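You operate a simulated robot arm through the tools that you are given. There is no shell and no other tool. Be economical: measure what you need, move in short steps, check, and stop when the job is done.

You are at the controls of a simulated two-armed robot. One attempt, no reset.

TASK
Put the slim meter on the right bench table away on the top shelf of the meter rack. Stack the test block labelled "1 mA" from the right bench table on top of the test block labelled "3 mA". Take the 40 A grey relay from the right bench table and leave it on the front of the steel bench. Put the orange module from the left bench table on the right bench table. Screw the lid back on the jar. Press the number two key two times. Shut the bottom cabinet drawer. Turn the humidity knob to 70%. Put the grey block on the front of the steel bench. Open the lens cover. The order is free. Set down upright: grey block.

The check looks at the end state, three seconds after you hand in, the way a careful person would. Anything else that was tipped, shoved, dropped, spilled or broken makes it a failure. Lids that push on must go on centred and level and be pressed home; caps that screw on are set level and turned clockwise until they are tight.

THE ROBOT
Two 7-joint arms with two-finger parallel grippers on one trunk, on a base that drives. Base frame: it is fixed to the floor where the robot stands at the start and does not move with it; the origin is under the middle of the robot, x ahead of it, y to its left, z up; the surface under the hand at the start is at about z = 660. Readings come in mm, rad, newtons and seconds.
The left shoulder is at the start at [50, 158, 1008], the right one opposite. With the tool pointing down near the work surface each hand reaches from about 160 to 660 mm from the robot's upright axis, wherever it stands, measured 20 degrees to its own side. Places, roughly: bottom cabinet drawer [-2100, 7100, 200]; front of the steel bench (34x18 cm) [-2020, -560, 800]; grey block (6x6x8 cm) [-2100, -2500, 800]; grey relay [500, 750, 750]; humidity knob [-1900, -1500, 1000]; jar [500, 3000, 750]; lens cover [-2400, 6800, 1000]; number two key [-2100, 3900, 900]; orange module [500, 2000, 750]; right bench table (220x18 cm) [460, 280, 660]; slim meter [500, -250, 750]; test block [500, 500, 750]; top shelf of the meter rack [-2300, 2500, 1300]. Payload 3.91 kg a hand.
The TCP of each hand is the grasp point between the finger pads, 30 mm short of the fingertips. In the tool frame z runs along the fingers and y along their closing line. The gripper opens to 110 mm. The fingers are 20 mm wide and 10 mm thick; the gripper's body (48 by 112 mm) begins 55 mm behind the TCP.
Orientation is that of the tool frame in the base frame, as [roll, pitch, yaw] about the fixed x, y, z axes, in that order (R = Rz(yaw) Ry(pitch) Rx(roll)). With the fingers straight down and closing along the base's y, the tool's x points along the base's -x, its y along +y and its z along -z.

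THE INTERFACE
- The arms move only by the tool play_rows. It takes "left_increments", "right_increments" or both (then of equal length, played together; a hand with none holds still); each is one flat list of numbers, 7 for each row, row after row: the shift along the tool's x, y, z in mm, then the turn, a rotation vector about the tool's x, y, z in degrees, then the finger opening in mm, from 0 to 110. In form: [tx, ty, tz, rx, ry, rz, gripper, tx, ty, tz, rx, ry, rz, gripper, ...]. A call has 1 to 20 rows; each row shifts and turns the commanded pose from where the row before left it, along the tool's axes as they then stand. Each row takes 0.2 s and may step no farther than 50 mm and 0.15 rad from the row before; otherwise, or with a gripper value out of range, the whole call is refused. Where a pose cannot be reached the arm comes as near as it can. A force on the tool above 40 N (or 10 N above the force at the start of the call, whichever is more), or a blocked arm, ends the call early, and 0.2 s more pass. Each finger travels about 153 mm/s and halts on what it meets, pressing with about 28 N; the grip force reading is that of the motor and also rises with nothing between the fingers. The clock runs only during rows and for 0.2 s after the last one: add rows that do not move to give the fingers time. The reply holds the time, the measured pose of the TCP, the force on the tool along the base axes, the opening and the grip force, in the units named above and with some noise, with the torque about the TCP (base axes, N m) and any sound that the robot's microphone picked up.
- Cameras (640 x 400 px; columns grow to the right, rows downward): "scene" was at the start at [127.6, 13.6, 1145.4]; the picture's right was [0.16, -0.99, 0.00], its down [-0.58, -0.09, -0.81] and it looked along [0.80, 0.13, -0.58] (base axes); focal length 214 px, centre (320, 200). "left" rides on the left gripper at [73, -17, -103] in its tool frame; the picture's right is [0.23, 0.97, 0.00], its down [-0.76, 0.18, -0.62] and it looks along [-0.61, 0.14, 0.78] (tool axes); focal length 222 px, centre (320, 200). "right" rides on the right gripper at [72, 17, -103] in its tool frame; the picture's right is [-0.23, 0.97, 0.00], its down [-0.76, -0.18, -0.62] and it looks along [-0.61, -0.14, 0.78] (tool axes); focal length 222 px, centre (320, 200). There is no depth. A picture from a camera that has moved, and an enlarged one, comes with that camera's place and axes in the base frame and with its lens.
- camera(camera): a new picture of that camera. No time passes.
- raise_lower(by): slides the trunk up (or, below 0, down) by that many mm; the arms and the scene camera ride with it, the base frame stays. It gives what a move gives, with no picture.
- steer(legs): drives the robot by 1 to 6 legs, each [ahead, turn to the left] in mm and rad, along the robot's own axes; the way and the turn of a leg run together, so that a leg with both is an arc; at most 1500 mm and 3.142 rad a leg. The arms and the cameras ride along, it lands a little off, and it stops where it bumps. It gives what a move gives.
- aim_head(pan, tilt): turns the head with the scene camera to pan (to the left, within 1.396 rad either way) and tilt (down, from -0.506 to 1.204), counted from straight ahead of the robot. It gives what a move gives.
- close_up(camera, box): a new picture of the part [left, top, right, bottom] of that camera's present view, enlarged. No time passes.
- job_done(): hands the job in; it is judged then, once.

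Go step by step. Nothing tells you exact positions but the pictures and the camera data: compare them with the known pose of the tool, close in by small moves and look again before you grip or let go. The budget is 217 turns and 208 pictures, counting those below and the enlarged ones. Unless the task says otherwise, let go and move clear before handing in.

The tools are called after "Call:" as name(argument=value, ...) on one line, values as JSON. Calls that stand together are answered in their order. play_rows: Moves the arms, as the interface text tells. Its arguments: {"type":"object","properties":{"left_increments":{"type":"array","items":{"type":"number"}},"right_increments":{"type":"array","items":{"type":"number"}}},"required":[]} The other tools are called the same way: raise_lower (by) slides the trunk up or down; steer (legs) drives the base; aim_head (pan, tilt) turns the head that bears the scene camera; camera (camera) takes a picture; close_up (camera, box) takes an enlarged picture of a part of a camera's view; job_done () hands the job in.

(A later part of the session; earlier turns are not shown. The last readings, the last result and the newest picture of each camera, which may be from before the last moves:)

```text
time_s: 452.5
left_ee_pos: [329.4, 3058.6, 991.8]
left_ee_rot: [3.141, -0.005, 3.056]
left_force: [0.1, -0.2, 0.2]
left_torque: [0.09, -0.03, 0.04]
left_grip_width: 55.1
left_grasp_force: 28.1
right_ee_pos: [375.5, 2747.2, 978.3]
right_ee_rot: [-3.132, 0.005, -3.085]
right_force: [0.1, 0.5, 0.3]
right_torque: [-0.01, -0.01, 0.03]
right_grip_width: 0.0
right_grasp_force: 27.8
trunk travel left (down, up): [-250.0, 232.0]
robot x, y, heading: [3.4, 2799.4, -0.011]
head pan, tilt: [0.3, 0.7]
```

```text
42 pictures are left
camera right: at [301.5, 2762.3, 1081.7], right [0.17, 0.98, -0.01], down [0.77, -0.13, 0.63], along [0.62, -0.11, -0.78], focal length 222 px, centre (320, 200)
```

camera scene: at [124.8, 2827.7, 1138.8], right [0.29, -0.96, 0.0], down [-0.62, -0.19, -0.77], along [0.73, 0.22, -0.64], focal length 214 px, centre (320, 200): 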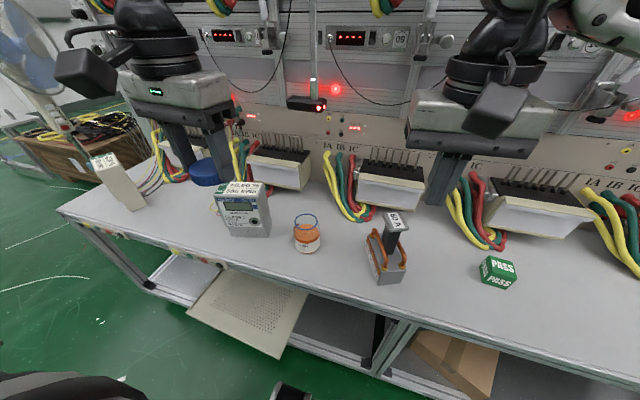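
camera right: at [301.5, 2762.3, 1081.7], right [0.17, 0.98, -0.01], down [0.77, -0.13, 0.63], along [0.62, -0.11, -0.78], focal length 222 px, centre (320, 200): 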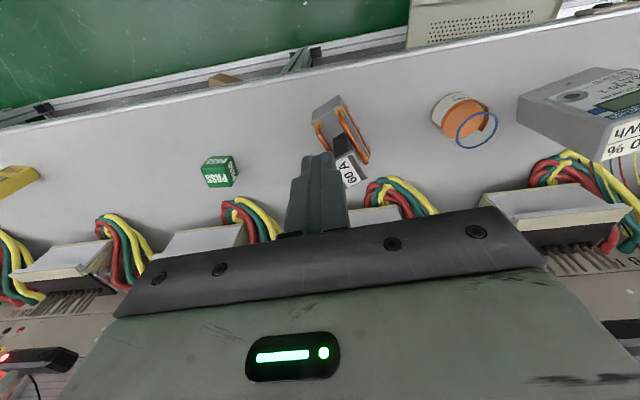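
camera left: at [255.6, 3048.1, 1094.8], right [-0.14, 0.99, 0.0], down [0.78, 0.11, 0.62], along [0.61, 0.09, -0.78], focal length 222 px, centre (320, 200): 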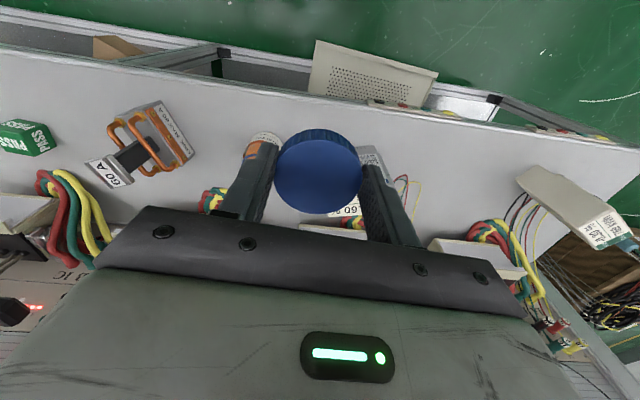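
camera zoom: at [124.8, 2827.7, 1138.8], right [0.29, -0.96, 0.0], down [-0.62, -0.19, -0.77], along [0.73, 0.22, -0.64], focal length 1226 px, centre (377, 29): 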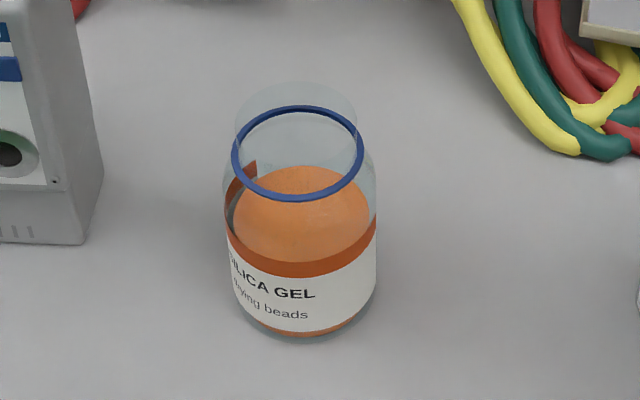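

The blue neck ring is at (465, 2964), z≈760; the rim is about 775. I bring the lid above the jar and pre-rotate the wrist counter-clockwise.

Call:
steer(legs=[[22, 0]])

Call:
play_rows(left_increments=[-20, -13.6, 25, 0, 0, 0, 0, -20, -13.6, 25, 0, 0, 0, 0, -20, -13.6, 25, 0, 0, 0, 0, -20, -13.6, 25, 0, 0, 0, 0, -20, -13.6, 25, 0, 0, 0, 0, -20, -13.6, 20, 0, 0, 0, 0, 0, 0, 0, 0, 0, -7.5, 0, 0, 0, 0, 0, 0, -7.5, 0, 0, 0, 0, 0, 0, -7.5, 0, 0, 0, 0, 0, 0, -7.5, 0, 0, 0, 0, 0, 0, -7.5, 0, 0, 0, 0, 0, 0, -7.5, 0, 0, 0, 0, 0, 0, 0, 0])

Call:
close_up(camera="scene", box=[250, 150, 370, 260])

Call:
camera(camera="left")

```text
time_s: 453.3
left_ee_pos: [352.0, 3058.4, 992.5]
left_ee_rot: [-3.142, -0.003, 3.056]
left_force: [-0.5, 1.0, 0.0]
left_torque: [0.0, 0.02, -0.01]
left_grip_width: 55.1
left_grasp_force: 28.0
right_ee_pos: [397.0, 2746.3, 979.3]
right_ee_rot: [-3.132, 0.004, -3.085]
right_force: [0.0, -0.2, 0.3]
right_torque: [0.01, -0.02, 0.03]
right_grip_width: 0.0
right_grasp_force: 27.7
trunk travel left (down, up): [-250.0, 232.0]
robot x, y, heading: [22.4, 2803.2, -0.008]
head pan, tilt: [0.3, 0.7]
```

```text
time_s: 456.1
left_ee_pos: [464.0, 2968.8, 846.7]
left_ee_rot: [3.14, -0.002, -2.44]
left_force: [0.5, 0.1, -0.1]
left_torque: [0.0, -0.01, -0.01]
left_grip_width: 55.0
left_grasp_force: 28.0
right_ee_pos: [397.4, 2747.7, 978.2]
right_ee_rot: [-3.133, 0.007, -3.084]
right_force: [0.7, 0.3, 0.1]
right_torque: [0.01, -0.04, 0.02]
right_grip_width: 0.0
right_grasp_force: 28.0
trunk travel left (down, up): [-250.0, 232.0]
robot x, y, heading: [25.9, 2805.8, -0.006]
head pan, tilt: [0.3, 0.7]
```

```text
3.64 times, centred on (310, 205) of scene
camera zoom: at [146.8, 2827.6, 1138.8], right [0.29, -0.96, 0.0], down [-0.62, -0.19, -0.76], along [0.73, 0.22, -0.64], focal length 780 px, centre (356, 182)
```

zoom: 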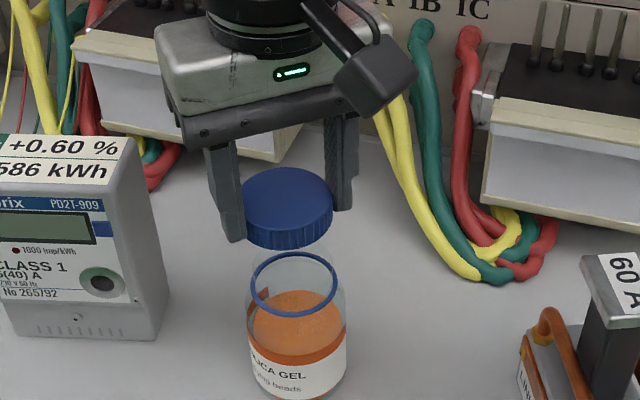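

```text
40 pictures are left
camera left: at [419.2, 2907.9, 949.2], right [-0.8, 0.6, 0.0], down [0.47, 0.63, 0.62], along [0.37, 0.5, -0.78], focal length 222 px, centre (320, 200)
```

left: 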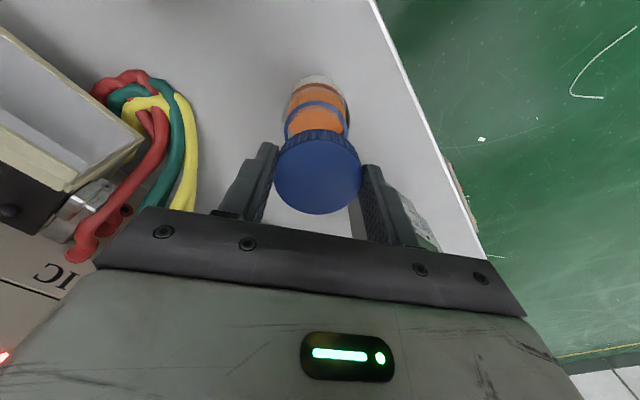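

The lid is centred to within about 2 mm. I correct and lower toward the rim.

Call:
play_rows(left_increments=[1.2, -2.2, 8, 0, 0, 0, 0, 0, 0, 8, 0, 0, 0, 0, 0, 0, 8, 0, 0, 0, 0, 0, 0, 4, 0, 0, 0, 0, 0, 0, 2, 0, 0, 0, 0, 0, 0, 0, 0, 0, 0, 0])

Call:
close_up(camera="scene", box=[270, 180, 350, 260])

```text
time_s: 457.5
left_ee_pos: [465.2, 2964.0, 816.6]
left_ee_rot: [3.14, -0.002, -2.442]
left_force: [-0.5, -0.7, 0.0]
left_torque: [0.02, 0.03, 0.02]
left_grip_width: 55.3
left_grasp_force: 28.2
right_ee_pos: [396.4, 2747.5, 979.7]
right_ee_rot: [-3.133, 0.005, -3.086]
right_force: [0.6, 0.2, 0.7]
right_torque: [-0.01, -0.01, 0.03]
right_grip_width: 0.0
right_grasp_force: 28.5
trunk travel left (down, up): [-250.0, 232.0]
robot x, y, heading: [21.9, 2803.9, -0.005]
head pan, tilt: [0.3, 0.7]
```

```text
5.00 times, centred on (310, 220) of scene
camera zoom: at [146.8, 2827.6, 1138.8], right [0.29, -0.96, 0.0], down [-0.62, -0.19, -0.76], along [0.73, 0.22, -0.64], focal length 1072 px, centre (370, 100)
```

zoom: 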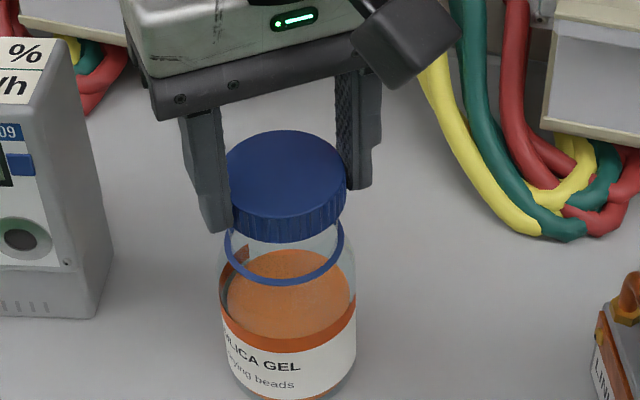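

Well aligned. Down in 1 mm steps until the lid meets the thread.

Call:
play_rows(left_increments=[0, 0, 2, 0, 0, 0, 0, 0, 0, 2, 0, 0, 0, 0, 0, 0, 1, 0, 0, 0, 0, 0, 0, 1, 0, 0, 0, 0, 0, 0, 1, 0, 0, 0, 0, 0, 0, 0, 0, 0, 0, 0])

```text
time_s: 458.9
left_ee_pos: [463.9, 2964.3, 809.2]
left_ee_rot: [3.139, -0.001, -2.443]
left_force: [0.3, 0.3, -0.7]
left_torque: [0.0, -0.03, 0.01]
left_grip_width: 54.8
left_grasp_force: 27.9
right_ee_pos: [397.5, 2746.8, 979.2]
right_ee_rot: [-3.134, 0.004, -3.085]
right_force: [-0.2, 0.4, -0.2]
right_torque: [-0.01, 0.02, -0.03]
right_grip_width: 0.0
right_grasp_force: 27.8
trunk travel left (down, up): [-250.0, 232.0]
robot x, y, heading: [25.7, 2803.4, -0.007]
head pan, tilt: [0.3, 0.7]
```

Call:
play_rows(left_increments=[0, 0, 1, 0, 0, 0, 0, 0, 0, 1, 0, 0, 0, 0, 0, 0, 1, 0, 0, 0, 0, 0, 0, 1, 0, 0, 0, 0, 0, 0, 0, 0, 0, 0, 0])

Call:
close_up(camera="scene", box=[270, 180, 350, 260])

```text
time_s: 460.1
left_ee_pos: [463.3, 2965.4, 805.0]
left_ee_rot: [3.137, -0.002, -2.442]
left_force: [0.2, 0.5, -0.9]
left_torque: [-0.02, 0.02, -0.01]
left_grip_width: 54.9
left_grasp_force: 28.1
right_ee_pos: [398.0, 2747.2, 979.1]
right_ee_rot: [-3.133, 0.006, -3.085]
right_force: [0.0, 0.1, -0.2]
right_torque: [0.0, 0.0, -0.02]
right_grip_width: 0.0
right_grasp_force: 28.1
trunk travel left (down, up): [-250.0, 232.0]
robot x, y, heading: [24.9, 2801.4, -0.005]
head pan, tilt: [0.3, 0.7]
```

```text
5.00 times, centred on (310, 220) of scene
camera zoom: at [146.8, 2827.6, 1138.8], right [0.29, -0.96, 0.0], down [-0.62, -0.19, -0.76], along [0.73, 0.22, -0.64], focal length 1072 px, centre (370, 100)
```

zoom: 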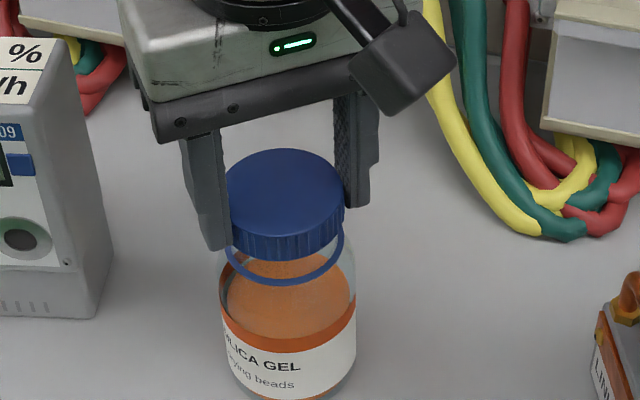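

Still no contact; about 10 mm above the neck ring. I nudge x by 1.5 mm and continue.

Call:
play_rows(left_increments=[-1.2, -0.8, 1, 0, 0, 0, 0, 0, 0, 1, 0, 0, 0, 0, 0, 0, 1, 0, 0, 0, 0, 0, 0, 1, 0, 0, 0, 0, 0, 0, 0, 0, 0, 0, 0])

```text
time_s: 461.3
left_ee_pos: [465.4, 2964.3, 801.4]
left_ee_rot: [3.138, -0.002, -2.443]
left_force: [-0.1, 0.4, 0.0]
left_torque: [-0.03, 0.02, 0.0]
left_grip_width: 54.9
left_grasp_force: 27.9
right_ee_pos: [396.8, 2748.7, 979.9]
right_ee_rot: [-3.133, 0.005, -3.086]
right_force: [0.0, -0.1, 0.2]
right_torque: [-0.02, 0.01, 0.0]
right_grip_width: 0.1
right_grasp_force: 28.1
trunk travel left (down, up): [-250.0, 232.0]
robot x, y, heading: [25.7, 2804.9, -0.006]
head pan, tilt: [0.3, 0.7]
```

Call:
play_rows(left_increments=[0, 0, 1, 0, 0, 0, 0, 0, 0, 1, 0, 0, 0, 0, 0, 0, 1, 0, 0, 0, 0, 0, 0, 0, 0, 0, 0, 0])

```text
time_s: 462.3
left_ee_pos: [466.7, 2964.3, 799.7]
left_ee_rot: [3.141, -0.003, -2.442]
left_force: [0.4, -0.3, 0.1]
left_torque: [-0.02, -0.01, 0.01]
left_grip_width: 54.9
left_grasp_force: 28.3
right_ee_pos: [396.8, 2747.3, 979.5]
right_ee_rot: [-3.133, 0.006, -3.085]
right_force: [-0.1, -1.1, 0.8]
right_torque: [-0.02, 0.01, -0.02]
right_grip_width: 0.0
right_grasp_force: 27.4
trunk travel left (down, up): [-250.0, 232.0]
robot x, y, heading: [22.2, 2801.5, -0.002]
head pan, tilt: [0.3, 0.7]
```

Call:
play_rows(left_increments=[0, 0, 1, 0, 0, 0, 0, 0, 0, 1, 0, 0, 0, 0, 0, 0, 1, 0, 0, 0, 0, 0, 0, 0, 0, 0, 0, 0])

Call:
close_up(camera="scene", box=[270, 180, 350, 260])

```text
time_s: 463.3
left_ee_pos: [465.1, 2964.8, 795.4]
left_ee_rot: [3.14, -0.001, -2.441]
left_force: [-0.6, 1.1, -0.3]
left_torque: [-0.01, 0.01, 0.01]
left_grip_width: 54.8
left_grasp_force: 27.4
right_ee_pos: [396.8, 2746.8, 980.0]
right_ee_rot: [-3.133, 0.005, -3.087]
right_force: [0.1, -1.0, 0.1]
right_torque: [-0.02, -0.01, -0.02]
right_grip_width: 0.0
right_grasp_force: 28.5
trunk travel left (down, up): [-250.0, 232.0]
robot x, y, heading: [28.6, 2803.2, -0.01]
head pan, tilt: [0.3, 0.7]
```

```text
5.00 times, centred on (310, 220) of scene
camera zoom: at [146.8, 2827.6, 1138.8], right [0.29, -0.96, 0.0], down [-0.62, -0.19, -0.76], along [0.73, 0.22, -0.64], focal length 1072 px, centre (370, 100)
```

zoom: 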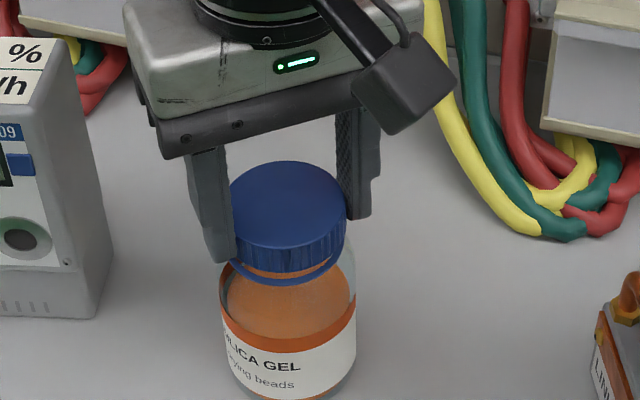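

Call:
play_rows(left_increments=[0, 0, 1, 0, 0, 0, 0, 0, 0, 1, 0, 0, 0, 0, 0, 0, 1, 0, 0, 0, 0, 0, 0, 0, 0, 0, 0, 0])

```text
time_s: 464.3
left_ee_pos: [465.7, 2963.5, 794.3]
left_ee_rot: [3.141, -0.001, -2.441]
left_force: [0.5, 2.8, 10.6]
left_torque: [0.26, 0.21, -0.01]
left_grip_width: 54.9
left_grasp_force: 28.1
right_ee_pos: [396.5, 2747.1, 979.4]
right_ee_rot: [-3.133, 0.008, -3.086]
right_force: [0.3, -0.1, 0.0]
right_torque: [-0.01, 0.03, 0.01]
right_grip_width: 0.0
right_grasp_force: 28.4
trunk travel left (down, up): [-250.0, 232.0]
robot x, y, heading: [26.1, 2803.8, -0.007]
head pan, tilt: [0.3, 0.7]
```

Contact with 10 N. I turn clockwise 90° while following slightly downward.

Call:
play_rows(left_increments=[0, 0, 0.1, 0, 0, 7.5, 0, 0, 0, 0.1, 0, 0, 7.5, 0, 0, 0, 0.1, 0, 0, 7.5, 0, 0, 0, 0.1, 0, 0, 7.5, 0, 0, 0, 0.1, 0, 0, 7.5, 0, 0, 0, 0.1, 0, 0, 7.5, 0, 0, 0, 0.1, 0, 0, 7.5, 0, 0, 0, 0.1, 0, 0, 7.5, 0, 0, 0, 0.1, 0, 0, 7.5, 0, 0, 0, 0.1, 0, 0, 7.5, 0, 0, 0, 0.1, 0, 0, 7.5, 0, 0, 0, 0.1, 0, 0, 7.5, 0, 0, 0, 0, 0, 0, 0, 0])

Call:
close_up(camera="scene", box=[270, 180, 350, 260])

```text
time_s: 467.1
left_ee_pos: [466.7, 2963.9, 792.4]
left_ee_rot: [-3.14, -0.003, 2.268]
left_force: [4.1, -0.3, 16.7]
left_torque: [-0.05, -0.31, -0.01]
left_grip_width: 54.6
left_grasp_force: 27.7
right_ee_pos: [397.4, 2748.4, 979.5]
right_ee_rot: [-3.135, 0.008, -3.085]
right_force: [-0.8, -0.3, 0.0]
right_torque: [0.01, 0.0, -0.02]
right_grip_width: 0.2
right_grasp_force: 27.7
trunk travel left (down, up): [-250.0, 232.0]
robot x, y, heading: [25.4, 2803.9, -0.004]
head pan, tilt: [0.3, 0.7]
```

```text
5.00 times, centred on (310, 220) of scene
camera zoom: at [146.1, 2827.2, 1138.9], right [0.29, -0.96, 0.0], down [-0.62, -0.19, -0.77], along [0.73, 0.22, -0.64], focal length 1072 px, centre (370, 100)
```

zoom: 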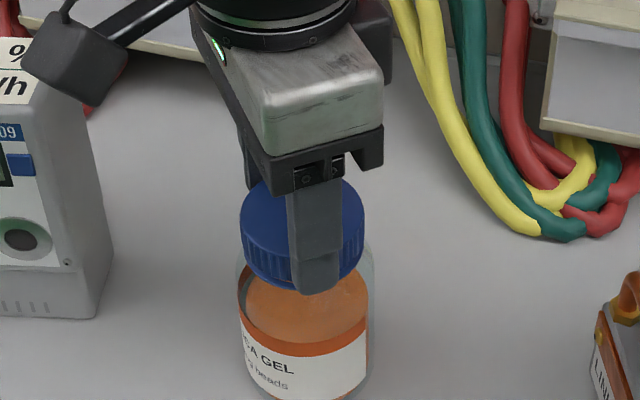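

The lid turned 90°, though the jar shifted a little with it. I release, lift clear and inspect.

Call:
play_rows(left_increments=[0, 0, 0, 0, 0, 0, 57, 0, 0, 0, 0, 0, 0, 65, 0, 0, 0, 0, 0, 0, 80, 0, 0, 0, 0, 0, 0, 90, 0, 0, -10, 0, 0, 0, 90, 0, 0, -20, 0, 0, 0, 90, 0, 0, -20, 0, 0, -7.5, 90, 0, 0, 0, 0, 0, -7.5, 90, 0, 0, 0, 0, 0, -7.5, 90, 0, 0, 0, 0, 0, -7.5, 90, 0, 0, 0, 0, 0, -7.5, 90, 0, 0, 0, 0, 0, -7.5, 90, 0, 0, 0, 0, 0, 0, 90])

Call:
camera(camera="left")

Call:
close_up(camera="scene", box=[270, 180, 350, 260])

```text
time_s: 469.9
left_ee_pos: [464.9, 2964.1, 840.9]
left_ee_rot: [3.14, -0.003, 3.056]
left_force: [0.3, 0.2, 0.4]
left_torque: [0.01, 0.0, 0.0]
left_grip_width: 89.6
left_grasp_force: 0.1
right_ee_pos: [397.4, 2746.5, 977.6]
right_ee_rot: [-3.134, 0.007, -3.086]
right_force: [0.5, -0.4, -0.4]
right_torque: [-0.03, 0.02, 0.01]
right_grip_width: 0.4
right_grasp_force: 27.7
trunk travel left (down, up): [-250.0, 232.0]
robot x, y, heading: [28.8, 2804.5, 0.001]
head pan, tilt: [0.3, 0.7]
```

```text
35 pictures are left
camera left: at [391.6, 2953.7, 944.1], right [-0.15, 0.99, 0.0], down [0.78, 0.11, 0.62], along [0.61, 0.09, -0.78], focal length 222 px, centre (320, 200)
```

left: 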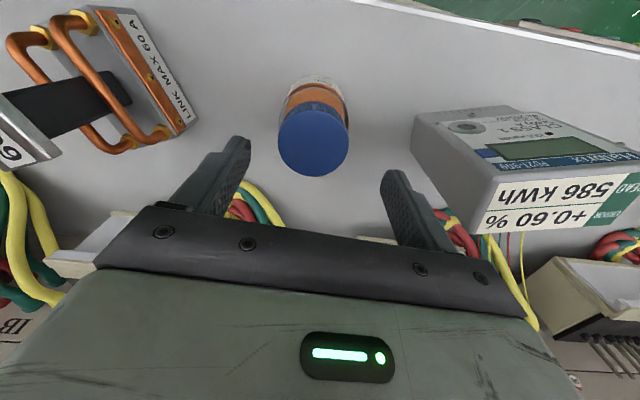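

```text
5.00 times, centred on (310, 220) of scene
camera zoom: at [146.8, 2827.6, 1138.8], right [0.29, -0.96, 0.0], down [-0.62, -0.19, -0.76], along [0.73, 0.22, -0.64], focal length 1072 px, centre (370, 100)
```

zoom: 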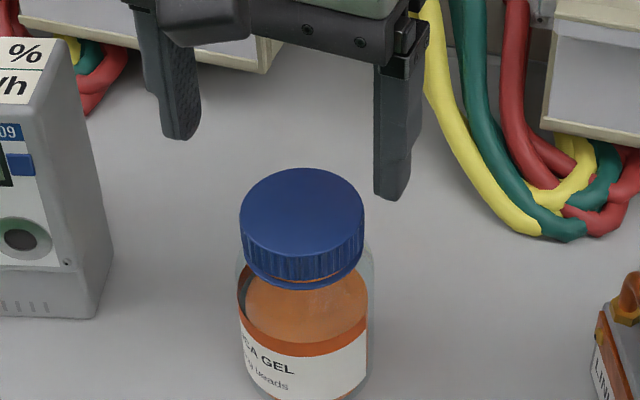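

The lid sits level on the neck; the relative turn was about 70°. I re-centre on it, rewind the wrist, regrip and turn again with light downward pressure.

Call:
play_rows(left_increments=[2.5, -5.8, 0, 0, 0, -7.5, 90, 0, 0, 0, 0, 0, -7.5, 90, 0, 0, 0, 0, 0, -7.5, 90, 0, 0, 10, 0, 0, -7.5, 90, 0, 0, 10, 0, 0, -7.5, 90, 0, 0, 10, 0, 0, -7.5, 90, 0, 0, 10, 0, 0, 0, 90, 0, 0, 7, 0, 0, 0, 90, 0, 0, 0, 0, 0, 0, 70, 0, 0, 0, 0, 0, 0, 60, 0, 0, 0, 0, 0, 0, 0, 0, 0, 0, 0, 0, 0, 0, 0, 0, 0, 0, 0, 0, 0])

Call:
camera(camera="left")

```text
time_s: 472.7
left_ee_pos: [462.8, 2959.5, 793.8]
left_ee_rot: [3.14, -0.001, -2.442]
left_force: [0.4, 0.1, 0.7]
left_torque: [-0.01, -0.04, -0.01]
left_grip_width: 55.2
left_grasp_force: 27.8
right_ee_pos: [397.2, 2747.6, 979.6]
right_ee_rot: [-3.131, 0.006, -3.085]
right_force: [0.2, -0.5, 0.5]
right_torque: [0.05, -0.03, 0.0]
right_grip_width: 0.0
right_grasp_force: 27.3
trunk travel left (down, up): [-250.0, 232.0]
robot x, y, heading: [27.2, 2801.5, -0.005]
head pan, tilt: [0.3, 0.7]
```

```text
33 pictures are left
camera left: at [417.5, 2900.0, 896.9], right [-0.8, 0.6, 0.0], down [0.47, 0.63, 0.62], along [0.37, 0.5, -0.78], focal length 222 px, centre (320, 200)
```

left: 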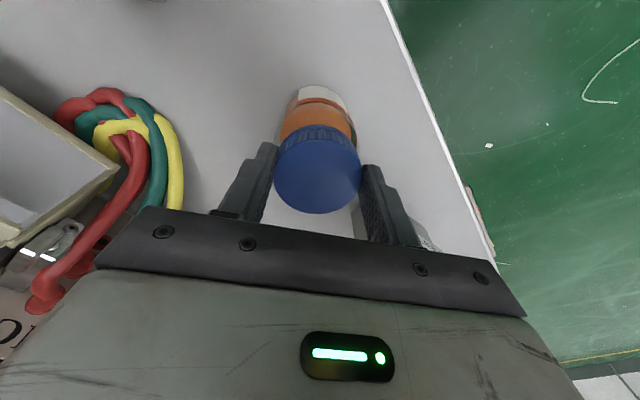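

Good grip. I turn 105° clockwise with about 1 mm of downward preload.

Call:
play_rows(left_increments=[0, 0, 1, 0, 0, 0, 0, 0, 0, 0.5, 0, 0, 7.5, 0, 0, 0, 0.1, 0, 0, 7.5, 0, 0, 0, 0.1, 0, 0, 7.5, 0, 0, 0, 0.1, 0, 0, 7.5, 0, 0, 0, 0.1, 0, 0, 7.5, 0, 0, 0, 0.1, 0, 0, 7.5, 0, 0, 0, 0.1, 0, 0, 7.5, 0, 0, 0, 0.1, 0, 0, 7.5, 0, 0, 0, 0.1, 0, 0, 7.5, 0, 0, 0, 0.1, 0, 0, 7.5, 0, 0, 0, 0.1, 0, 0, 7.5, 0, 0, 0, 0.1, 0, 0, 7.5, 0, 0, 0, 0.1, 0, 0, 7.5, 0, 0, 0, 0.1, 0, 0, 7.5, 0, 0, 0, 0, 0, 0, 0, 0])

Call:
close_up(camera="scene", box=[270, 180, 350, 260])

```text
time_s: 476.1
left_ee_pos: [462.8, 2958.9, 792.1]
left_ee_rot: [-3.137, -0.001, 2.006]
left_force: [2.4, 1.6, 5.3]
left_torque: [0.09, -0.48, 0.0]
left_grip_width: 55.2
left_grasp_force: 28.2
right_ee_pos: [397.1, 2747.1, 979.0]
right_ee_rot: [-3.133, 0.007, -3.085]
right_force: [0.3, 0.3, -0.2]
right_torque: [0.02, -0.01, 0.03]
right_grip_width: 0.0
right_grasp_force: 28.0
trunk travel left (down, up): [-250.0, 232.0]
robot x, y, heading: [25.1, 2804.8, -0.008]
head pan, tilt: [0.3, 0.7]
```

```text
5.00 times, centred on (310, 220) of scene
camera zoom: at [146.6, 2827.5, 1138.8], right [0.29, -0.96, 0.0], down [-0.62, -0.19, -0.77], along [0.73, 0.22, -0.64], focal length 1072 px, centre (370, 100)
```

zoom: 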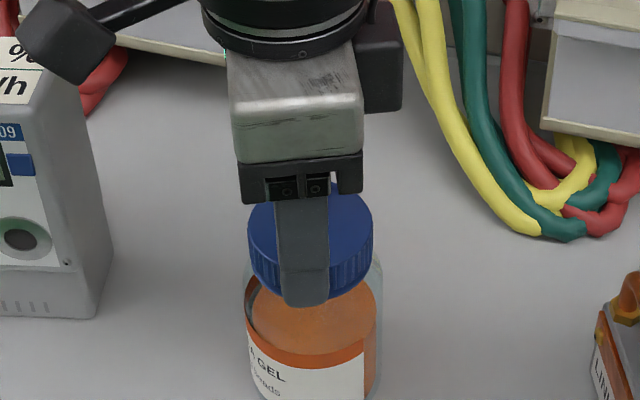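

Progressing, with a small co-rotation of the jar. I rewind around the lid without lifting and regrip.

Call:
play_rows(left_increments=[0, 0, 0, 0, 0, 0, 62, 0, 0, 0, 0, 0, 0, 80, 0, 0, 0, 0, 0, -8, 84, 0, 0, 0, 0, 0, -8, 84, 0, 0, 0, 0, 0, -8, 84, 0, 0, 0, 0, 0, -8, 84, 0, 0, 0, 0, 0, -8, 84, 0, 0, 0, 0, 0, -8, 84, 0, 0, 0, 0, 0, -8, 84, 0, 0, 0, 0, 0, -8, 84, 0, 0, 0, 0, 0, -8, 84, 0, 0, 0, 0, 0, -8, 84, 0, 0, 0, 0, 0, -8, 84, 0, 0, 0, 0, 0, -8, 84, 0, 0, 0, 0, 0, -8, 84, 0, 0, 0, 0, 0, 0, 66, 0, 0, 0, 0, 0, 0, 0, 0, 0, 0, 0, 0, 0, 0, 0, 0, 0, 0, 0, 0, 0])

Call:
play_rows(left_increments=[0, 0, 0.8, 0, 0, 0, 0, 0, 0, 0.4, 0, 0, 8, 0, 0, 0, 0.1, 0, 0, 8, 0, 0, 0, 0.1, 0, 0, 8, 0, 0, 0, 0.1, 0, 0, 8, 0, 0, 0, 0.1, 0, 0, 8, 0, 0, 0, 0.1, 0, 0, 8, 0, 0, 0, 0.1, 0, 0, 8, 0, 0, 0, 0.1, 0, 0, 8, 0, 0, 0, 0.1, 0, 0, 8, 0, 0, 0, 0.1, 0, 0, 8, 0, 0, 0, 0.1, 0, 0, 8, 0, 0, 0, 0.1, 0, 0, 8, 0, 0, 0, 0.1, 0, 0, 8, 0])

Call:
close_up(camera="scene", box=[270, 180, 350, 260])

```text
time_s: 480.1
left_ee_pos: [462.7, 2958.9, 791.4]
left_ee_rot: [-3.142, -0.002, -2.46]
left_force: [0.2, -0.2, 1.5]
left_torque: [-0.04, -0.01, 0.01]
left_grip_width: 55.2
left_grasp_force: 28.3
right_ee_pos: [396.7, 2747.2, 979.4]
right_ee_rot: [-3.133, 0.005, -3.086]
right_force: [0.0, 0.1, 0.5]
right_torque: [0.01, 0.03, -0.02]
right_grip_width: 0.1
right_grasp_force: 28.0
trunk travel left (down, up): [-250.0, 232.0]
robot x, y, heading: [22.4, 2804.6, -0.008]
head pan, tilt: [0.3, 0.7]
```

```text
time_s: 483.1
left_ee_pos: [462.5, 2958.0, 788.6]
left_ee_rot: [-3.141, 0.0, 2.009]
left_force: [2.0, 4.4, 13.6]
left_torque: [0.28, -0.45, 0.07]
left_grip_width: 54.9
left_grasp_force: 27.7
right_ee_pos: [396.5, 2747.7, 979.7]
right_ee_rot: [-3.132, 0.009, -3.085]
right_force: [-0.2, -0.1, -0.6]
right_torque: [0.02, 0.05, 0.0]
right_grip_width: 0.0
right_grasp_force: 27.3
trunk travel left (down, up): [-250.0, 232.0]
robot x, y, heading: [25.8, 2804.6, -0.005]
head pan, tilt: [0.3, 0.7]
```

```text
5.00 times, centred on (310, 220) of scene
camera zoom: at [146.1, 2827.5, 1138.9], right [0.29, -0.96, 0.0], down [-0.62, -0.19, -0.77], along [0.73, 0.22, -0.64], focal length 1072 px, centre (370, 100)
```

zoom: 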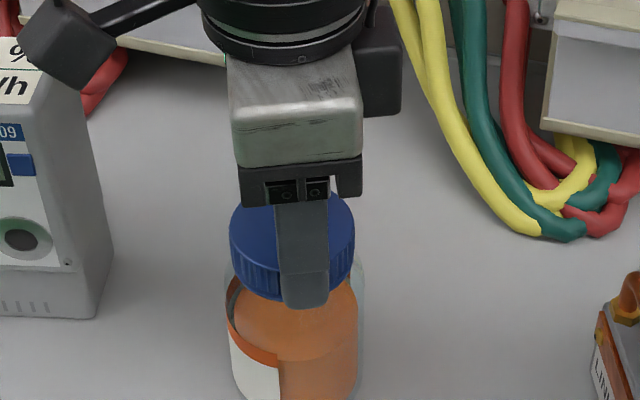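

The jar now turns along strongly, which suggests the lid is nearly tight. One more stroke to confirm.

Call:
play_rows(left_increments=[0, 0, 0, 0, 0, 0, 62, 0, 0, 0, 0, 0, 0, 80, 0, 0, 0, 0, 0, -8, 84, 0, 0, 0, 0, 0, -8, 84, 0, 0, 0, 0, 0, -8, 84, 0, 0, 0, 0, 0, -8, 84, 0, 0, 0, 0, 0, -8, 84, 0, 0, 0, 0, 0, -8, 84, 0, 0, 0, 0, 0, -8, 84, 0, 0, 0, 0, 0, -8, 84, 0, 0, 0, 0, 0, -8, 84, 0, 0, 0, 0, 0, -8, 84, 0, 0, 0, 0, 0, -8, 84, 0, 0, 0, 0, 0, -8, 84, 0, 0, 0, 0, 0, -8, 84, 0, 0, 0, 0, 0, 0, 66, 0, 0, 0, 0, 0, 0, 0, 0, 0, 0, 0, 0, 0, 0, 0, 0, 0, 0, 0, 0, 0])

Call:
close_up(camera="scene", box=[270, 180, 350, 260])

Call:
play_rows(left_increments=[0, 0, 0.8, 0, 0, 0, 0, 0, 0, 0.4, 0, 0, 8, 0, 0, 0, 0.1, 0, 0, 8, 0, 0, 0, 0.1, 0, 0, 8, 0, 0, 0, 0.1, 0, 0, 8, 0, 0, 0, 0.1, 0, 0, 8, 0, 0, 0, 0.1, 0, 0, 8, 0])

Call:
close_up(camera="scene", box=[270, 180, 350, 260])

```text
time_s: 487.1
left_ee_pos: [462.9, 2959.2, 789.2]
left_ee_rot: [3.14, -0.003, -2.458]
left_force: [0.6, 0.0, 0.9]
left_torque: [-0.06, -0.04, 0.01]
left_grip_width: 55.7
left_grasp_force: 27.6
right_ee_pos: [397.0, 2748.2, 978.9]
right_ee_rot: [-3.132, 0.006, -3.084]
right_force: [-0.1, 0.8, -0.3]
right_torque: [0.03, 0.0, 0.01]
right_grip_width: 0.1
right_grasp_force: 28.2
trunk travel left (down, up): [-250.0, 232.0]
robot x, y, heading: [23.9, 2802.3, -0.004]
head pan, tilt: [0.3, 0.7]
```

```text
5.00 times, centred on (310, 220) of scene
camera zoom: at [146.8, 2827.6, 1138.8], right [0.29, -0.96, 0.0], down [-0.62, -0.19, -0.77], along [0.73, 0.22, -0.64], focal length 1072 px, centre (370, 100)
```

zoom: 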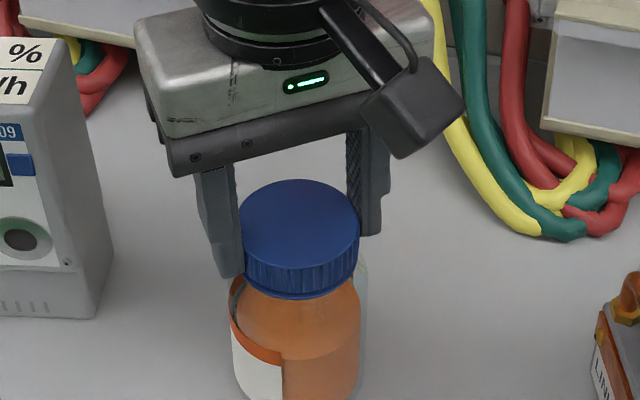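

```text
time_s: 488.7
left_ee_pos: [463.2, 2957.9, 788.4]
left_ee_rot: [3.141, -0.001, 2.985]
left_force: [4.7, -1.4, 12.2]
left_torque: [-0.5, -0.34, 0.15]
left_grip_width: 55.5
left_grasp_force: 28.3
right_ee_pos: [397.2, 2747.9, 978.8]
right_ee_rot: [-3.133, 0.006, -3.086]
right_force: [0.1, -0.3, 0.9]
right_torque: [-0.02, 0.02, 0.0]
right_grip_width: 0.0
right_grasp_force: 27.9
trunk travel left (down, up): [-250.0, 232.0]
robot x, y, heading: [23.8, 2804.1, -0.006]
head pan, tilt: [0.3, 0.7]
```

```text
5.00 times, centred on (310, 220) of scene
camera zoom: at [146.3, 2827.2, 1139.0], right [0.29, -0.96, 0.0], down [-0.62, -0.19, -0.77], along [0.73, 0.22, -0.64], focal length 1072 px, centre (370, 100)
```

zoom: 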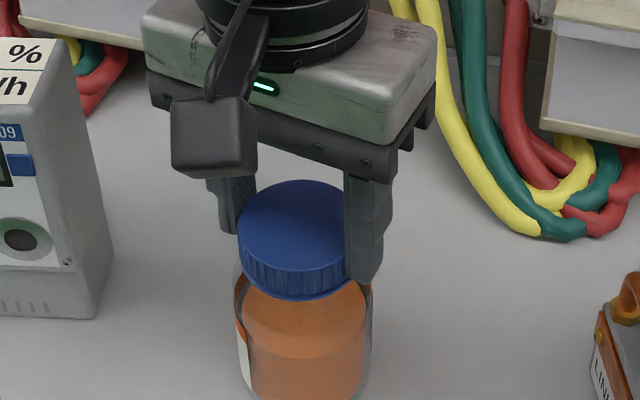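

The jar now rotates with the lid almost one-to-one, so the thread is at its end. One last stroke with more downward force to snug it, then release.

Call:
play_rows(left_increments=[0, 0, 1, 0, 0, 0, 0, 0, 0, 1, 0, 0, 0, 0, 0, 0, 0, 0, 0, 8, 0, 0, 0, 0, 0, 0, 8, 0, 0, 0, 0, 0, 0, 8, 0, 0, 0, 0, 0, 0, 8, 0, 0, 0, 0, 0, 0, 8, 0, 0, 0, 0, 0, 0, 8, 0, 0, 0, 0, 0, 0, 8, 0])

Call:
play_rows(left_increments=[0, 0, -2, 0, 0, 0, 0, 0, 0, 0, 0, 0, 0, 58, 0, 0, 0, 0, 0, 0, 66, 0, 0, 0, 0, 0, 0, 84, 0, 0, 0, 0, 0, 0, 90, 0, 0, -15, 0, 0, 0, 90, 0, 0, -25, 0, 0, 0, 90, 0, 0, -30, 0, 0, -7, 90, 0, 0, -40, 0, 0, -8, 90, 0, 0, -40, 0, 0, -8, 90, 0, 0, 0, 0, 0, -8, 90, 0, 0, 0, 0, 0, -8, 90, 0, 0, 0, 0, 0, -8, 90])

Call:
close_up(camera="scene", box=[260, 170, 360, 270])

```text
time_s: 490.7
left_ee_pos: [462.1, 2959.4, 785.7]
left_ee_rot: [-3.141, 0.002, 2.009]
left_force: [-0.2, -0.4, 21.9]
left_torque: [-0.01, 0.02, 0.23]
left_grip_width: 55.6
left_grasp_force: 28.3
right_ee_pos: [395.6, 2746.8, 979.8]
right_ee_rot: [-3.135, 0.008, -3.085]
right_force: [-0.4, 0.3, 0.8]
right_torque: [0.01, 0.02, 0.03]
right_grip_width: 0.0
right_grasp_force: 27.6
trunk travel left (down, up): [-250.0, 232.0]
robot x, y, heading: [26.6, 2802.9, -0.001]
head pan, tilt: [0.3, 0.7]
```

```text
time_s: 493.5
left_ee_pos: [461.7, 2958.8, 937.9]
left_ee_rot: [3.141, -0.003, 2.831]
left_force: [-0.1, 0.0, 0.6]
left_torque: [0.0, 0.02, -0.03]
left_grip_width: 89.9
left_grasp_force: 0.0
right_ee_pos: [396.1, 2748.8, 979.1]
right_ee_rot: [-3.131, 0.004, -3.085]
right_force: [0.1, -0.2, 0.1]
right_torque: [0.01, -0.03, 0.0]
right_grip_width: 0.2
right_grasp_force: 27.9
trunk travel left (down, up): [-250.0, 232.0]
robot x, y, heading: [23.1, 2807.6, -0.004]
head pan, tilt: [0.3, 0.7]
```

```text
4.00 times, centred on (310, 220) of scene
camera zoom: at [146.8, 2827.6, 1138.8], right [0.29, -0.96, 0.0], down [-0.62, -0.19, -0.76], along [0.73, 0.22, -0.64], focal length 858 px, centre (360, 120)
```

zoom: 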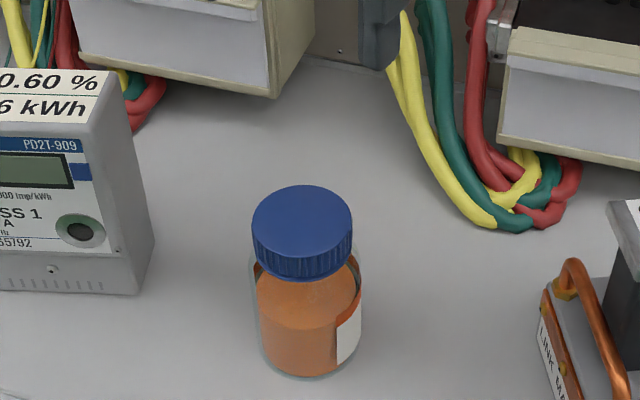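

The lid is on level and tight. Next the orange module: I tuck the left hand and drive along the bench to y≈1740.

Call:
play_rows(left_increments=[40, 0, -15, 0, 0, 0, 100, 40, 0, -15, 0, 0, 0, 110, 40, 0, -10, 0, 0, 0, 110, 40, 0, 0, 0, 0, 0, 110])

Call:
steer(legs=[[-220, 0], [0, -1.568], [1065, 0], [0, 1.5708], [200, 0]])

Call:
aim_head(pan=0.3, tilt=0.7)

Call:
camera(camera="scene")

```text
time_s: 494.5
left_ee_pos: [309.5, 3008.7, 979.2]
left_ee_rot: [-3.141, -0.004, 2.83]
left_force: [-0.1, 0.0, 1.3]
left_torque: [-0.01, 0.01, -0.01]
left_grip_width: 110.1
left_grasp_force: 0.1
right_ee_pos: [396.7, 2747.2, 980.1]
right_ee_rot: [-3.132, 0.007, -3.087]
right_force: [-0.4, 0.2, 0.3]
right_torque: [0.01, 0.02, -0.05]
right_grip_width: 0.1
right_grasp_force: 27.9
trunk travel left (down, up): [-250.0, 232.0]
robot x, y, heading: [23.2, 2804.0, -0.006]
head pan, tilt: [0.3, 0.7]
```

```text
time_s: 510.1
left_ee_pos: [264.1, 1901.7, 979.1]
left_ee_rot: [-3.14, -0.003, 2.743]
left_force: [-0.2, 0.0, 0.1]
left_torque: [0.0, 0.0, 0.03]
left_grip_width: 109.7
left_grasp_force: 0.1
right_ee_pos: [331.3, 1632.2, 979.2]
right_ee_rot: [-3.134, 0.005, 3.113]
right_force: [0.0, -0.9, 0.4]
right_torque: [0.01, 0.01, -0.01]
right_grip_width: 0.2
right_grasp_force: 28.5
trunk travel left (down, up): [-250.0, 232.0]
robot x, y, heading: [-39.1, 1722.5, -0.098]
head pan, tilt: [0.3, 0.7]
```

```text
time_s: 510.7
left_ee_pos: [264.7, 1902.6, 979.0]
left_ee_rot: [3.141, -0.005, 2.744]
left_force: [-0.1, 0.8, -0.3]
left_torque: [0.01, -0.01, -0.02]
left_grip_width: 110.0
left_grasp_force: 0.1
right_ee_pos: [329.8, 1633.4, 978.3]
right_ee_rot: [-3.134, 0.008, 3.111]
right_force: [-0.2, 0.2, -0.1]
right_torque: [0.01, 0.01, -0.03]
right_grip_width: 0.0
right_grasp_force: 28.2
trunk travel left (down, up): [-250.0, 232.0]
robot x, y, heading: [-36.9, 1723.4, -0.098]
head pan, tilt: [0.3, 0.7]
```

```text
27 pictures are left
camera scene: at [87.4, 1734.6, 1138.8], right [0.21, -0.98, 0.0], down [-0.63, -0.13, -0.76], along [0.75, 0.16, -0.64], focal length 214 px, centre (320, 200)
```

scene: 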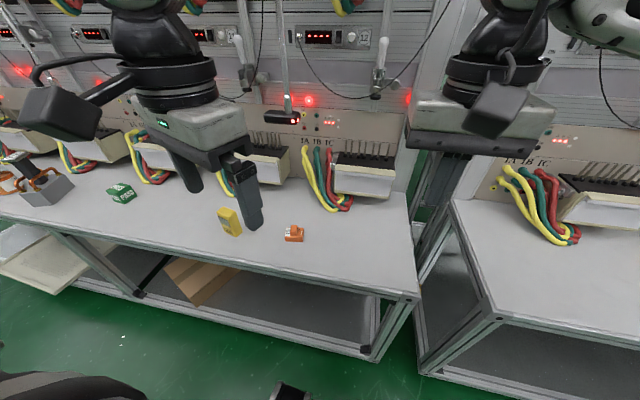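

The orange module is near (464, 1891). I lower the trunk 120 mm for reach and move the left hand above it.

Call:
raise_lower(by=-120)

Call:
play_rows(left_increments=[-31, 11, 5, 0, 0, 0, 110, -31, 11, 5, 0, 0, 0, 110, -31, 11, 10, 0, 0, 0, 100, -31, 11, 10, 0, 0, 0, 90, -31, 11, 15, 0, 0, 0, 90, -31, 11, 15, 0, 0, 0, 90, 0, 0, 0, 0, 0, 0, 90])

Call:
camera(camera="left")

Call:
close_up(camera="left", box=[260, 80, 400, 180])

```text
time_s: 512.2
left_ee_pos: [264.3, 1900.7, 860.1]
left_ee_rot: [-3.14, -0.004, 2.743]
left_force: [-0.8, 0.1, -0.5]
left_torque: [-0.01, 0.04, 0.0]
left_grip_width: 110.1
left_grasp_force: 0.1
right_ee_pos: [329.4, 1634.1, 859.1]
right_ee_rot: [-3.132, 0.007, 3.112]
right_force: [0.1, 1.0, -0.4]
right_torque: [0.02, 0.02, 0.01]
right_grip_width: 0.0
right_grasp_force: 28.2
trunk travel left (down, up): [-130.0, 352.0]
robot x, y, heading: [-34.1, 1725.0, -0.095]
head pan, tilt: [0.3, 0.7]
```

```text
time_s: 513.8
left_ee_pos: [463.0, 1889.8, 795.1]
left_ee_rot: [-3.141, -0.004, 2.744]
left_force: [0.0, 0.0, -0.4]
left_torque: [0.01, -0.01, -0.02]
left_grip_width: 89.9
left_grasp_force: 0.1
right_ee_pos: [329.3, 1633.0, 858.6]
right_ee_rot: [-3.133, 0.004, 3.111]
right_force: [0.6, 0.3, -0.1]
right_torque: [0.0, 0.0, -0.02]
right_grip_width: 0.0
right_grasp_force: 27.7
trunk travel left (down, up): [-130.0, 352.0]
robot x, y, heading: [-37.2, 1723.8, -0.093]
head pan, tilt: [0.3, 0.7]
```

```text
26 pictures are left
camera left: at [388.4, 1902.3, 898.0], right [0.17, 0.99, 0.0], down [0.77, -0.13, 0.62], along [0.61, -0.1, -0.78], focal length 222 px, centre (320, 200)
```

left: 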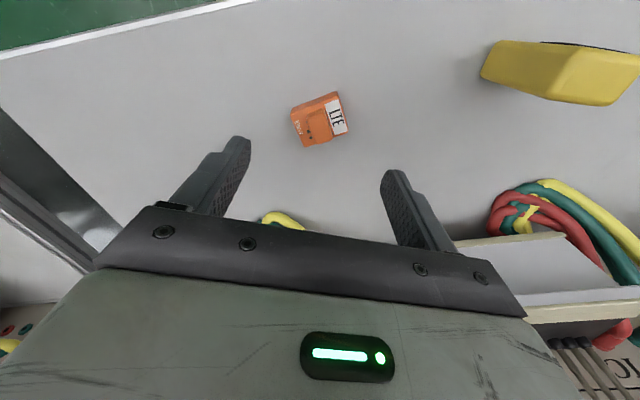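

```text
4.00 times, centred on (330, 130) of left
camera zoom: at [388.4, 1902.3, 898.0], right [0.17, 0.99, 0.0], down [0.77, -0.13, 0.62], along [0.61, -0.1, -0.78], focal length 888 px, centre (280, 480)
```

zoom: 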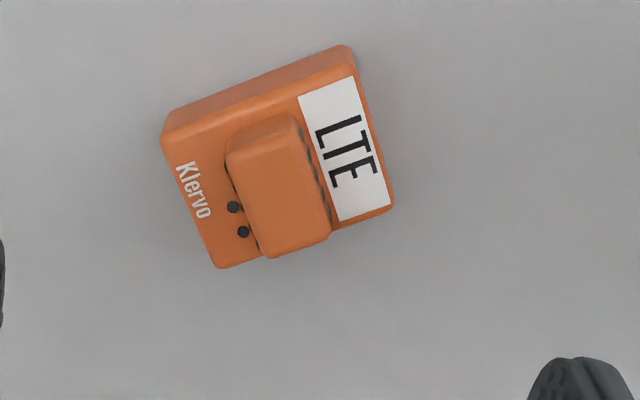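

The module is about 47 × 35 mm at (466, 1888), yaw +9°. I rotate, descend and check before closing.

Call:
play_rows(left_increments=[-3.8, 0, 10, 0, 0, -7.9, 90, 0, 0, 20, 0, 0, -7.9, 90, 0, 0, 20, 0, 0, -8, 90, 0, 0, 20, 0, 0, -8, 90, 0, 0, 20, 0, 0, 0, 90, 0, 0, 10, 0, 0, 0, 90, 0, 0, 0, 0, 0, 0, 90])

Call:
camera(camera="left")

```text
time_s: 515.4
left_ee_pos: [466.5, 1888.6, 697.1]
left_ee_rot: [3.139, -0.004, -2.984]
left_force: [0.9, -0.4, -0.3]
left_torque: [0.02, 0.04, -0.01]
left_grip_width: 89.9
left_grasp_force: 0.0
right_ee_pos: [329.2, 1633.7, 859.0]
right_ee_rot: [-3.133, 0.005, 3.111]
right_force: [-0.8, 0.6, 0.1]
right_torque: [-0.02, 0.01, 0.02]
right_grip_width: 0.0
right_grasp_force: 28.0
trunk travel left (down, up): [-130.0, 352.0]
robot x, y, heading: [-37.7, 1720.6, -0.091]
head pan, tilt: [0.3, 0.7]
```

```text
24 pictures are left
camera left: at [396.8, 1860.5, 800.1], right [-0.38, 0.93, 0.0], down [0.73, 0.29, 0.62], along [0.58, 0.24, -0.78], focal length 222 px, centre (320, 200)
```

left: 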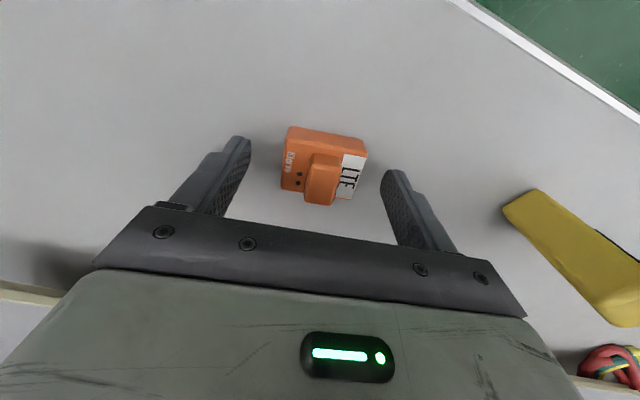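

Well centred. I close and lift slowly.

Call:
play_rows(left_increments=[3, 1.5, 3, 0, 0, 0, 90, 0, 0, 0, 0, 0, 0, 70, 0, 0, 0, 0, 0, 0, 54, 0, 0, 0, 0, 0, 0, 0, 0, 0, 0, 0, 0, 0, 0, 0, 0, 0, 0, 0, 0, 0, 0, 0, -3, 0, 0, 0, 0, 0, 0, -5, 0, 0, 0, 0, 0, 0, -10, 0, 0, 0, 0, 0, 0, -15, 0, 0, 0, 0, 0, 0, -25, 0, 0, 0, 0, 0, 0, -30, 0, 0, 0, 0, 0, 0, -30, 0, 0, 0, 0])

Call:
camera(camera="left")

```text
time_s: 518.2
left_ee_pos: [462.9, 1887.8, 813.7]
left_ee_rot: [3.14, -0.004, -2.985]
left_force: [0.5, 1.6, 0.0]
left_torque: [0.0, -0.01, 0.03]
left_grip_width: 49.1
left_grasp_force: 22.1
right_ee_pos: [330.6, 1634.8, 859.2]
right_ee_rot: [-3.132, 0.005, 3.113]
right_force: [0.7, -1.1, 0.6]
right_torque: [-0.02, 0.04, -0.02]
right_grip_width: 0.0
right_grasp_force: 27.6
trunk travel left (down, up): [-130.0, 352.0]
robot x, y, heading: [-34.6, 1722.4, -0.091]
head pan, tilt: [0.3, 0.7]
```

```text
23 pictures are left
camera left: at [392.9, 1860.6, 916.3], right [-0.38, 0.93, 0.0], down [0.73, 0.29, 0.62], along [0.57, 0.23, -0.78], focal length 222 px, centre (320, 200)
```

left: 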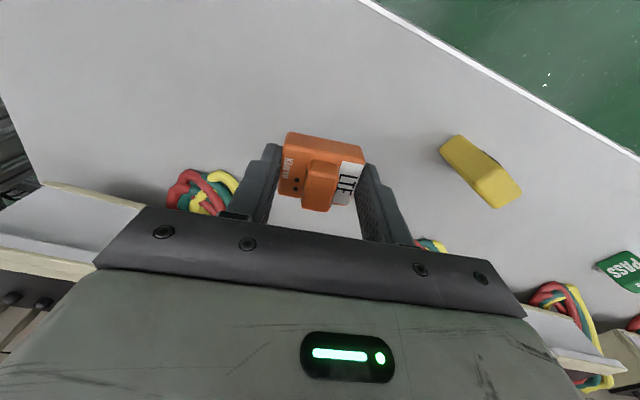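

The module is held (49 mm). I tuck in and drive to the right bench table.

Call:
play_rows(left_increments=[20, 0, -20, 0, 0, 0, 0, 35, 0, -10, 0, 0, 0, 0, 35, 0, -10, 0, 0, 0, 0, 35, 0, 0, 0, 0, 0, 0, 30, 0, 0, 0, 0, 0, 0])

Call:
steer(legs=[[-200, 0], [0, -1.48], [830, 0], [0, 1.5908], [215, 0]])

Call:
aim_head(pan=0.2, tilt=0.7)

Call:
camera(camera="scene")

```text
time_s: 519.4
left_ee_pos: [308.0, 1863.8, 854.6]
left_ee_rot: [3.14, -0.002, -2.985]
left_force: [1.1, -0.1, -0.3]
left_torque: [-0.03, 0.01, -0.03]
left_grip_width: 49.2
left_grasp_force: 22.1
right_ee_pos: [330.0, 1634.0, 858.5]
right_ee_rot: [-3.131, 0.008, 3.113]
right_force: [-0.6, 0.5, 0.0]
right_torque: [-0.02, 0.05, -0.01]
right_grip_width: 0.0
right_grasp_force: 27.9
trunk travel left (down, up): [-130.0, 352.0]
robot x, y, heading: [-37.5, 1720.3, -0.096]
head pan, tilt: [0.3, 0.7]
```

```text
time_s: 533.8
left_ee_pos: [287.9, 1081.5, 854.8]
left_ee_rot: [3.138, -0.003, -2.896]
left_force: [0.5, -0.1, -0.6]
left_torque: [0.02, 0.02, 0.01]
left_grip_width: 49.0
left_grasp_force: 21.6
right_ee_pos: [327.1, 852.4, 860.0]
right_ee_rot: [-3.131, 0.006, -3.085]
right_force: [-0.1, -0.4, 0.0]
right_torque: [0.01, 0.02, -0.03]
right_grip_width: 0.1
right_grasp_force: 28.0
trunk travel left (down, up): [-130.0, 352.0]
robot x, y, heading: [-44.0, 910.3, -0.0]
head pan, tilt: [0.3, 0.7]
```

```text
time_s: 534.5
left_ee_pos: [287.8, 1082.4, 853.9]
left_ee_rot: [3.139, -0.003, -2.897]
left_force: [1.2, 0.3, -0.1]
left_torque: [-0.02, 0.0, 0.01]
left_grip_width: 48.8
left_grasp_force: 22.1
right_ee_pos: [327.7, 852.7, 859.3]
right_ee_rot: [-3.134, 0.007, -3.085]
right_force: [0.3, 0.7, 0.3]
right_torque: [-0.02, 0.0, 0.03]
right_grip_width: 0.0
right_grasp_force: 28.1
trunk travel left (down, up): [-130.0, 352.0]
robot x, y, heading: [-42.3, 910.2, -0.004]
head pan, tilt: [0.201, 0.7]
```

```text
22 pictures are left
camera scene: at [79.3, 923.9, 1018.7], right [0.2, -0.98, 0.0], down [-0.63, -0.13, -0.76], along [0.75, 0.15, -0.64], focal length 214 px, centre (320, 200)
```

scene: 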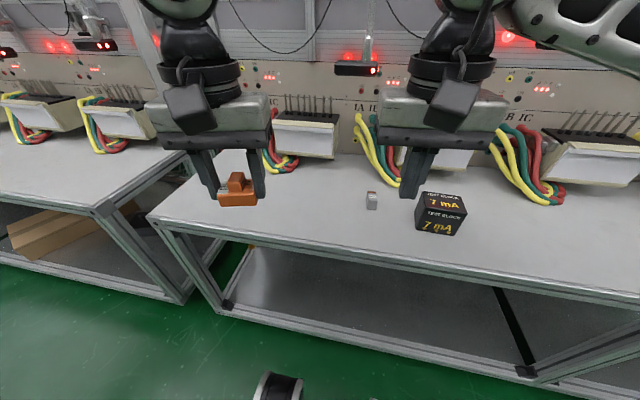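

I carry the module to about (465, 1060) over free table and lower it.

Call:
play_rows(left_increments=[-28, -10.7, 0, 0, 0, 0, 0, -28, -10.7, 10, 0, 0, 0, 0, -28, -10.7, 20, 0, 0, 0, 0, -28, -10.7, 20, 0, 0, 0, 0, -28, -10.7, 20, 0, 0, 0, 0, -26, -10.5, 20, 0, 0, 7, 0, 0, 0, 20, 0, 0, 7, 0, 0, 0, 20, 0, 0, 0, 0, 0, 0, 12, 0, 0, 0, 0, 0, 0, 0, 0, 0, 0, 0])

Call:
close_up(camera="scene", box=[190, 130, 310, 230])

```text
time_s: 536.7
left_ee_pos: [442.5, 1079.1, 716.5]
left_ee_rot: [3.141, -0.004, 3.141]
left_force: [0.2, -0.5, -0.4]
left_torque: [0.04, -0.01, 0.0]
left_grip_width: 49.0
left_grasp_force: 22.3
left hand out of reach, approached as far as the arm can: row 6, 8
right_ee_pos: [328.4, 852.8, 858.8]
right_ee_rot: [-3.135, 0.008, -3.084]
right_force: [-0.6, -0.2, 0.2]
right_torque: [-0.02, 0.03, 0.01]
right_grip_width: 0.0
right_grasp_force: 27.6
trunk travel left (down, up): [-130.0, 352.0]
robot x, y, heading: [-48.0, 911.2, -0.002]
head pan, tilt: [0.201, 0.7]
```

```text
4.00 times, centred on (250, 180) of scene
camera zoom: at [79.3, 923.9, 1018.7], right [0.2, -0.98, 0.0], down [-0.63, -0.13, -0.76], along [0.75, 0.15, -0.64], focal length 858 px, centre (600, 280)
```

zoom: 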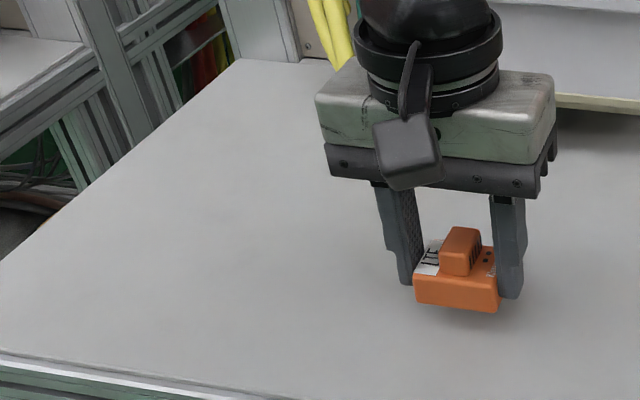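

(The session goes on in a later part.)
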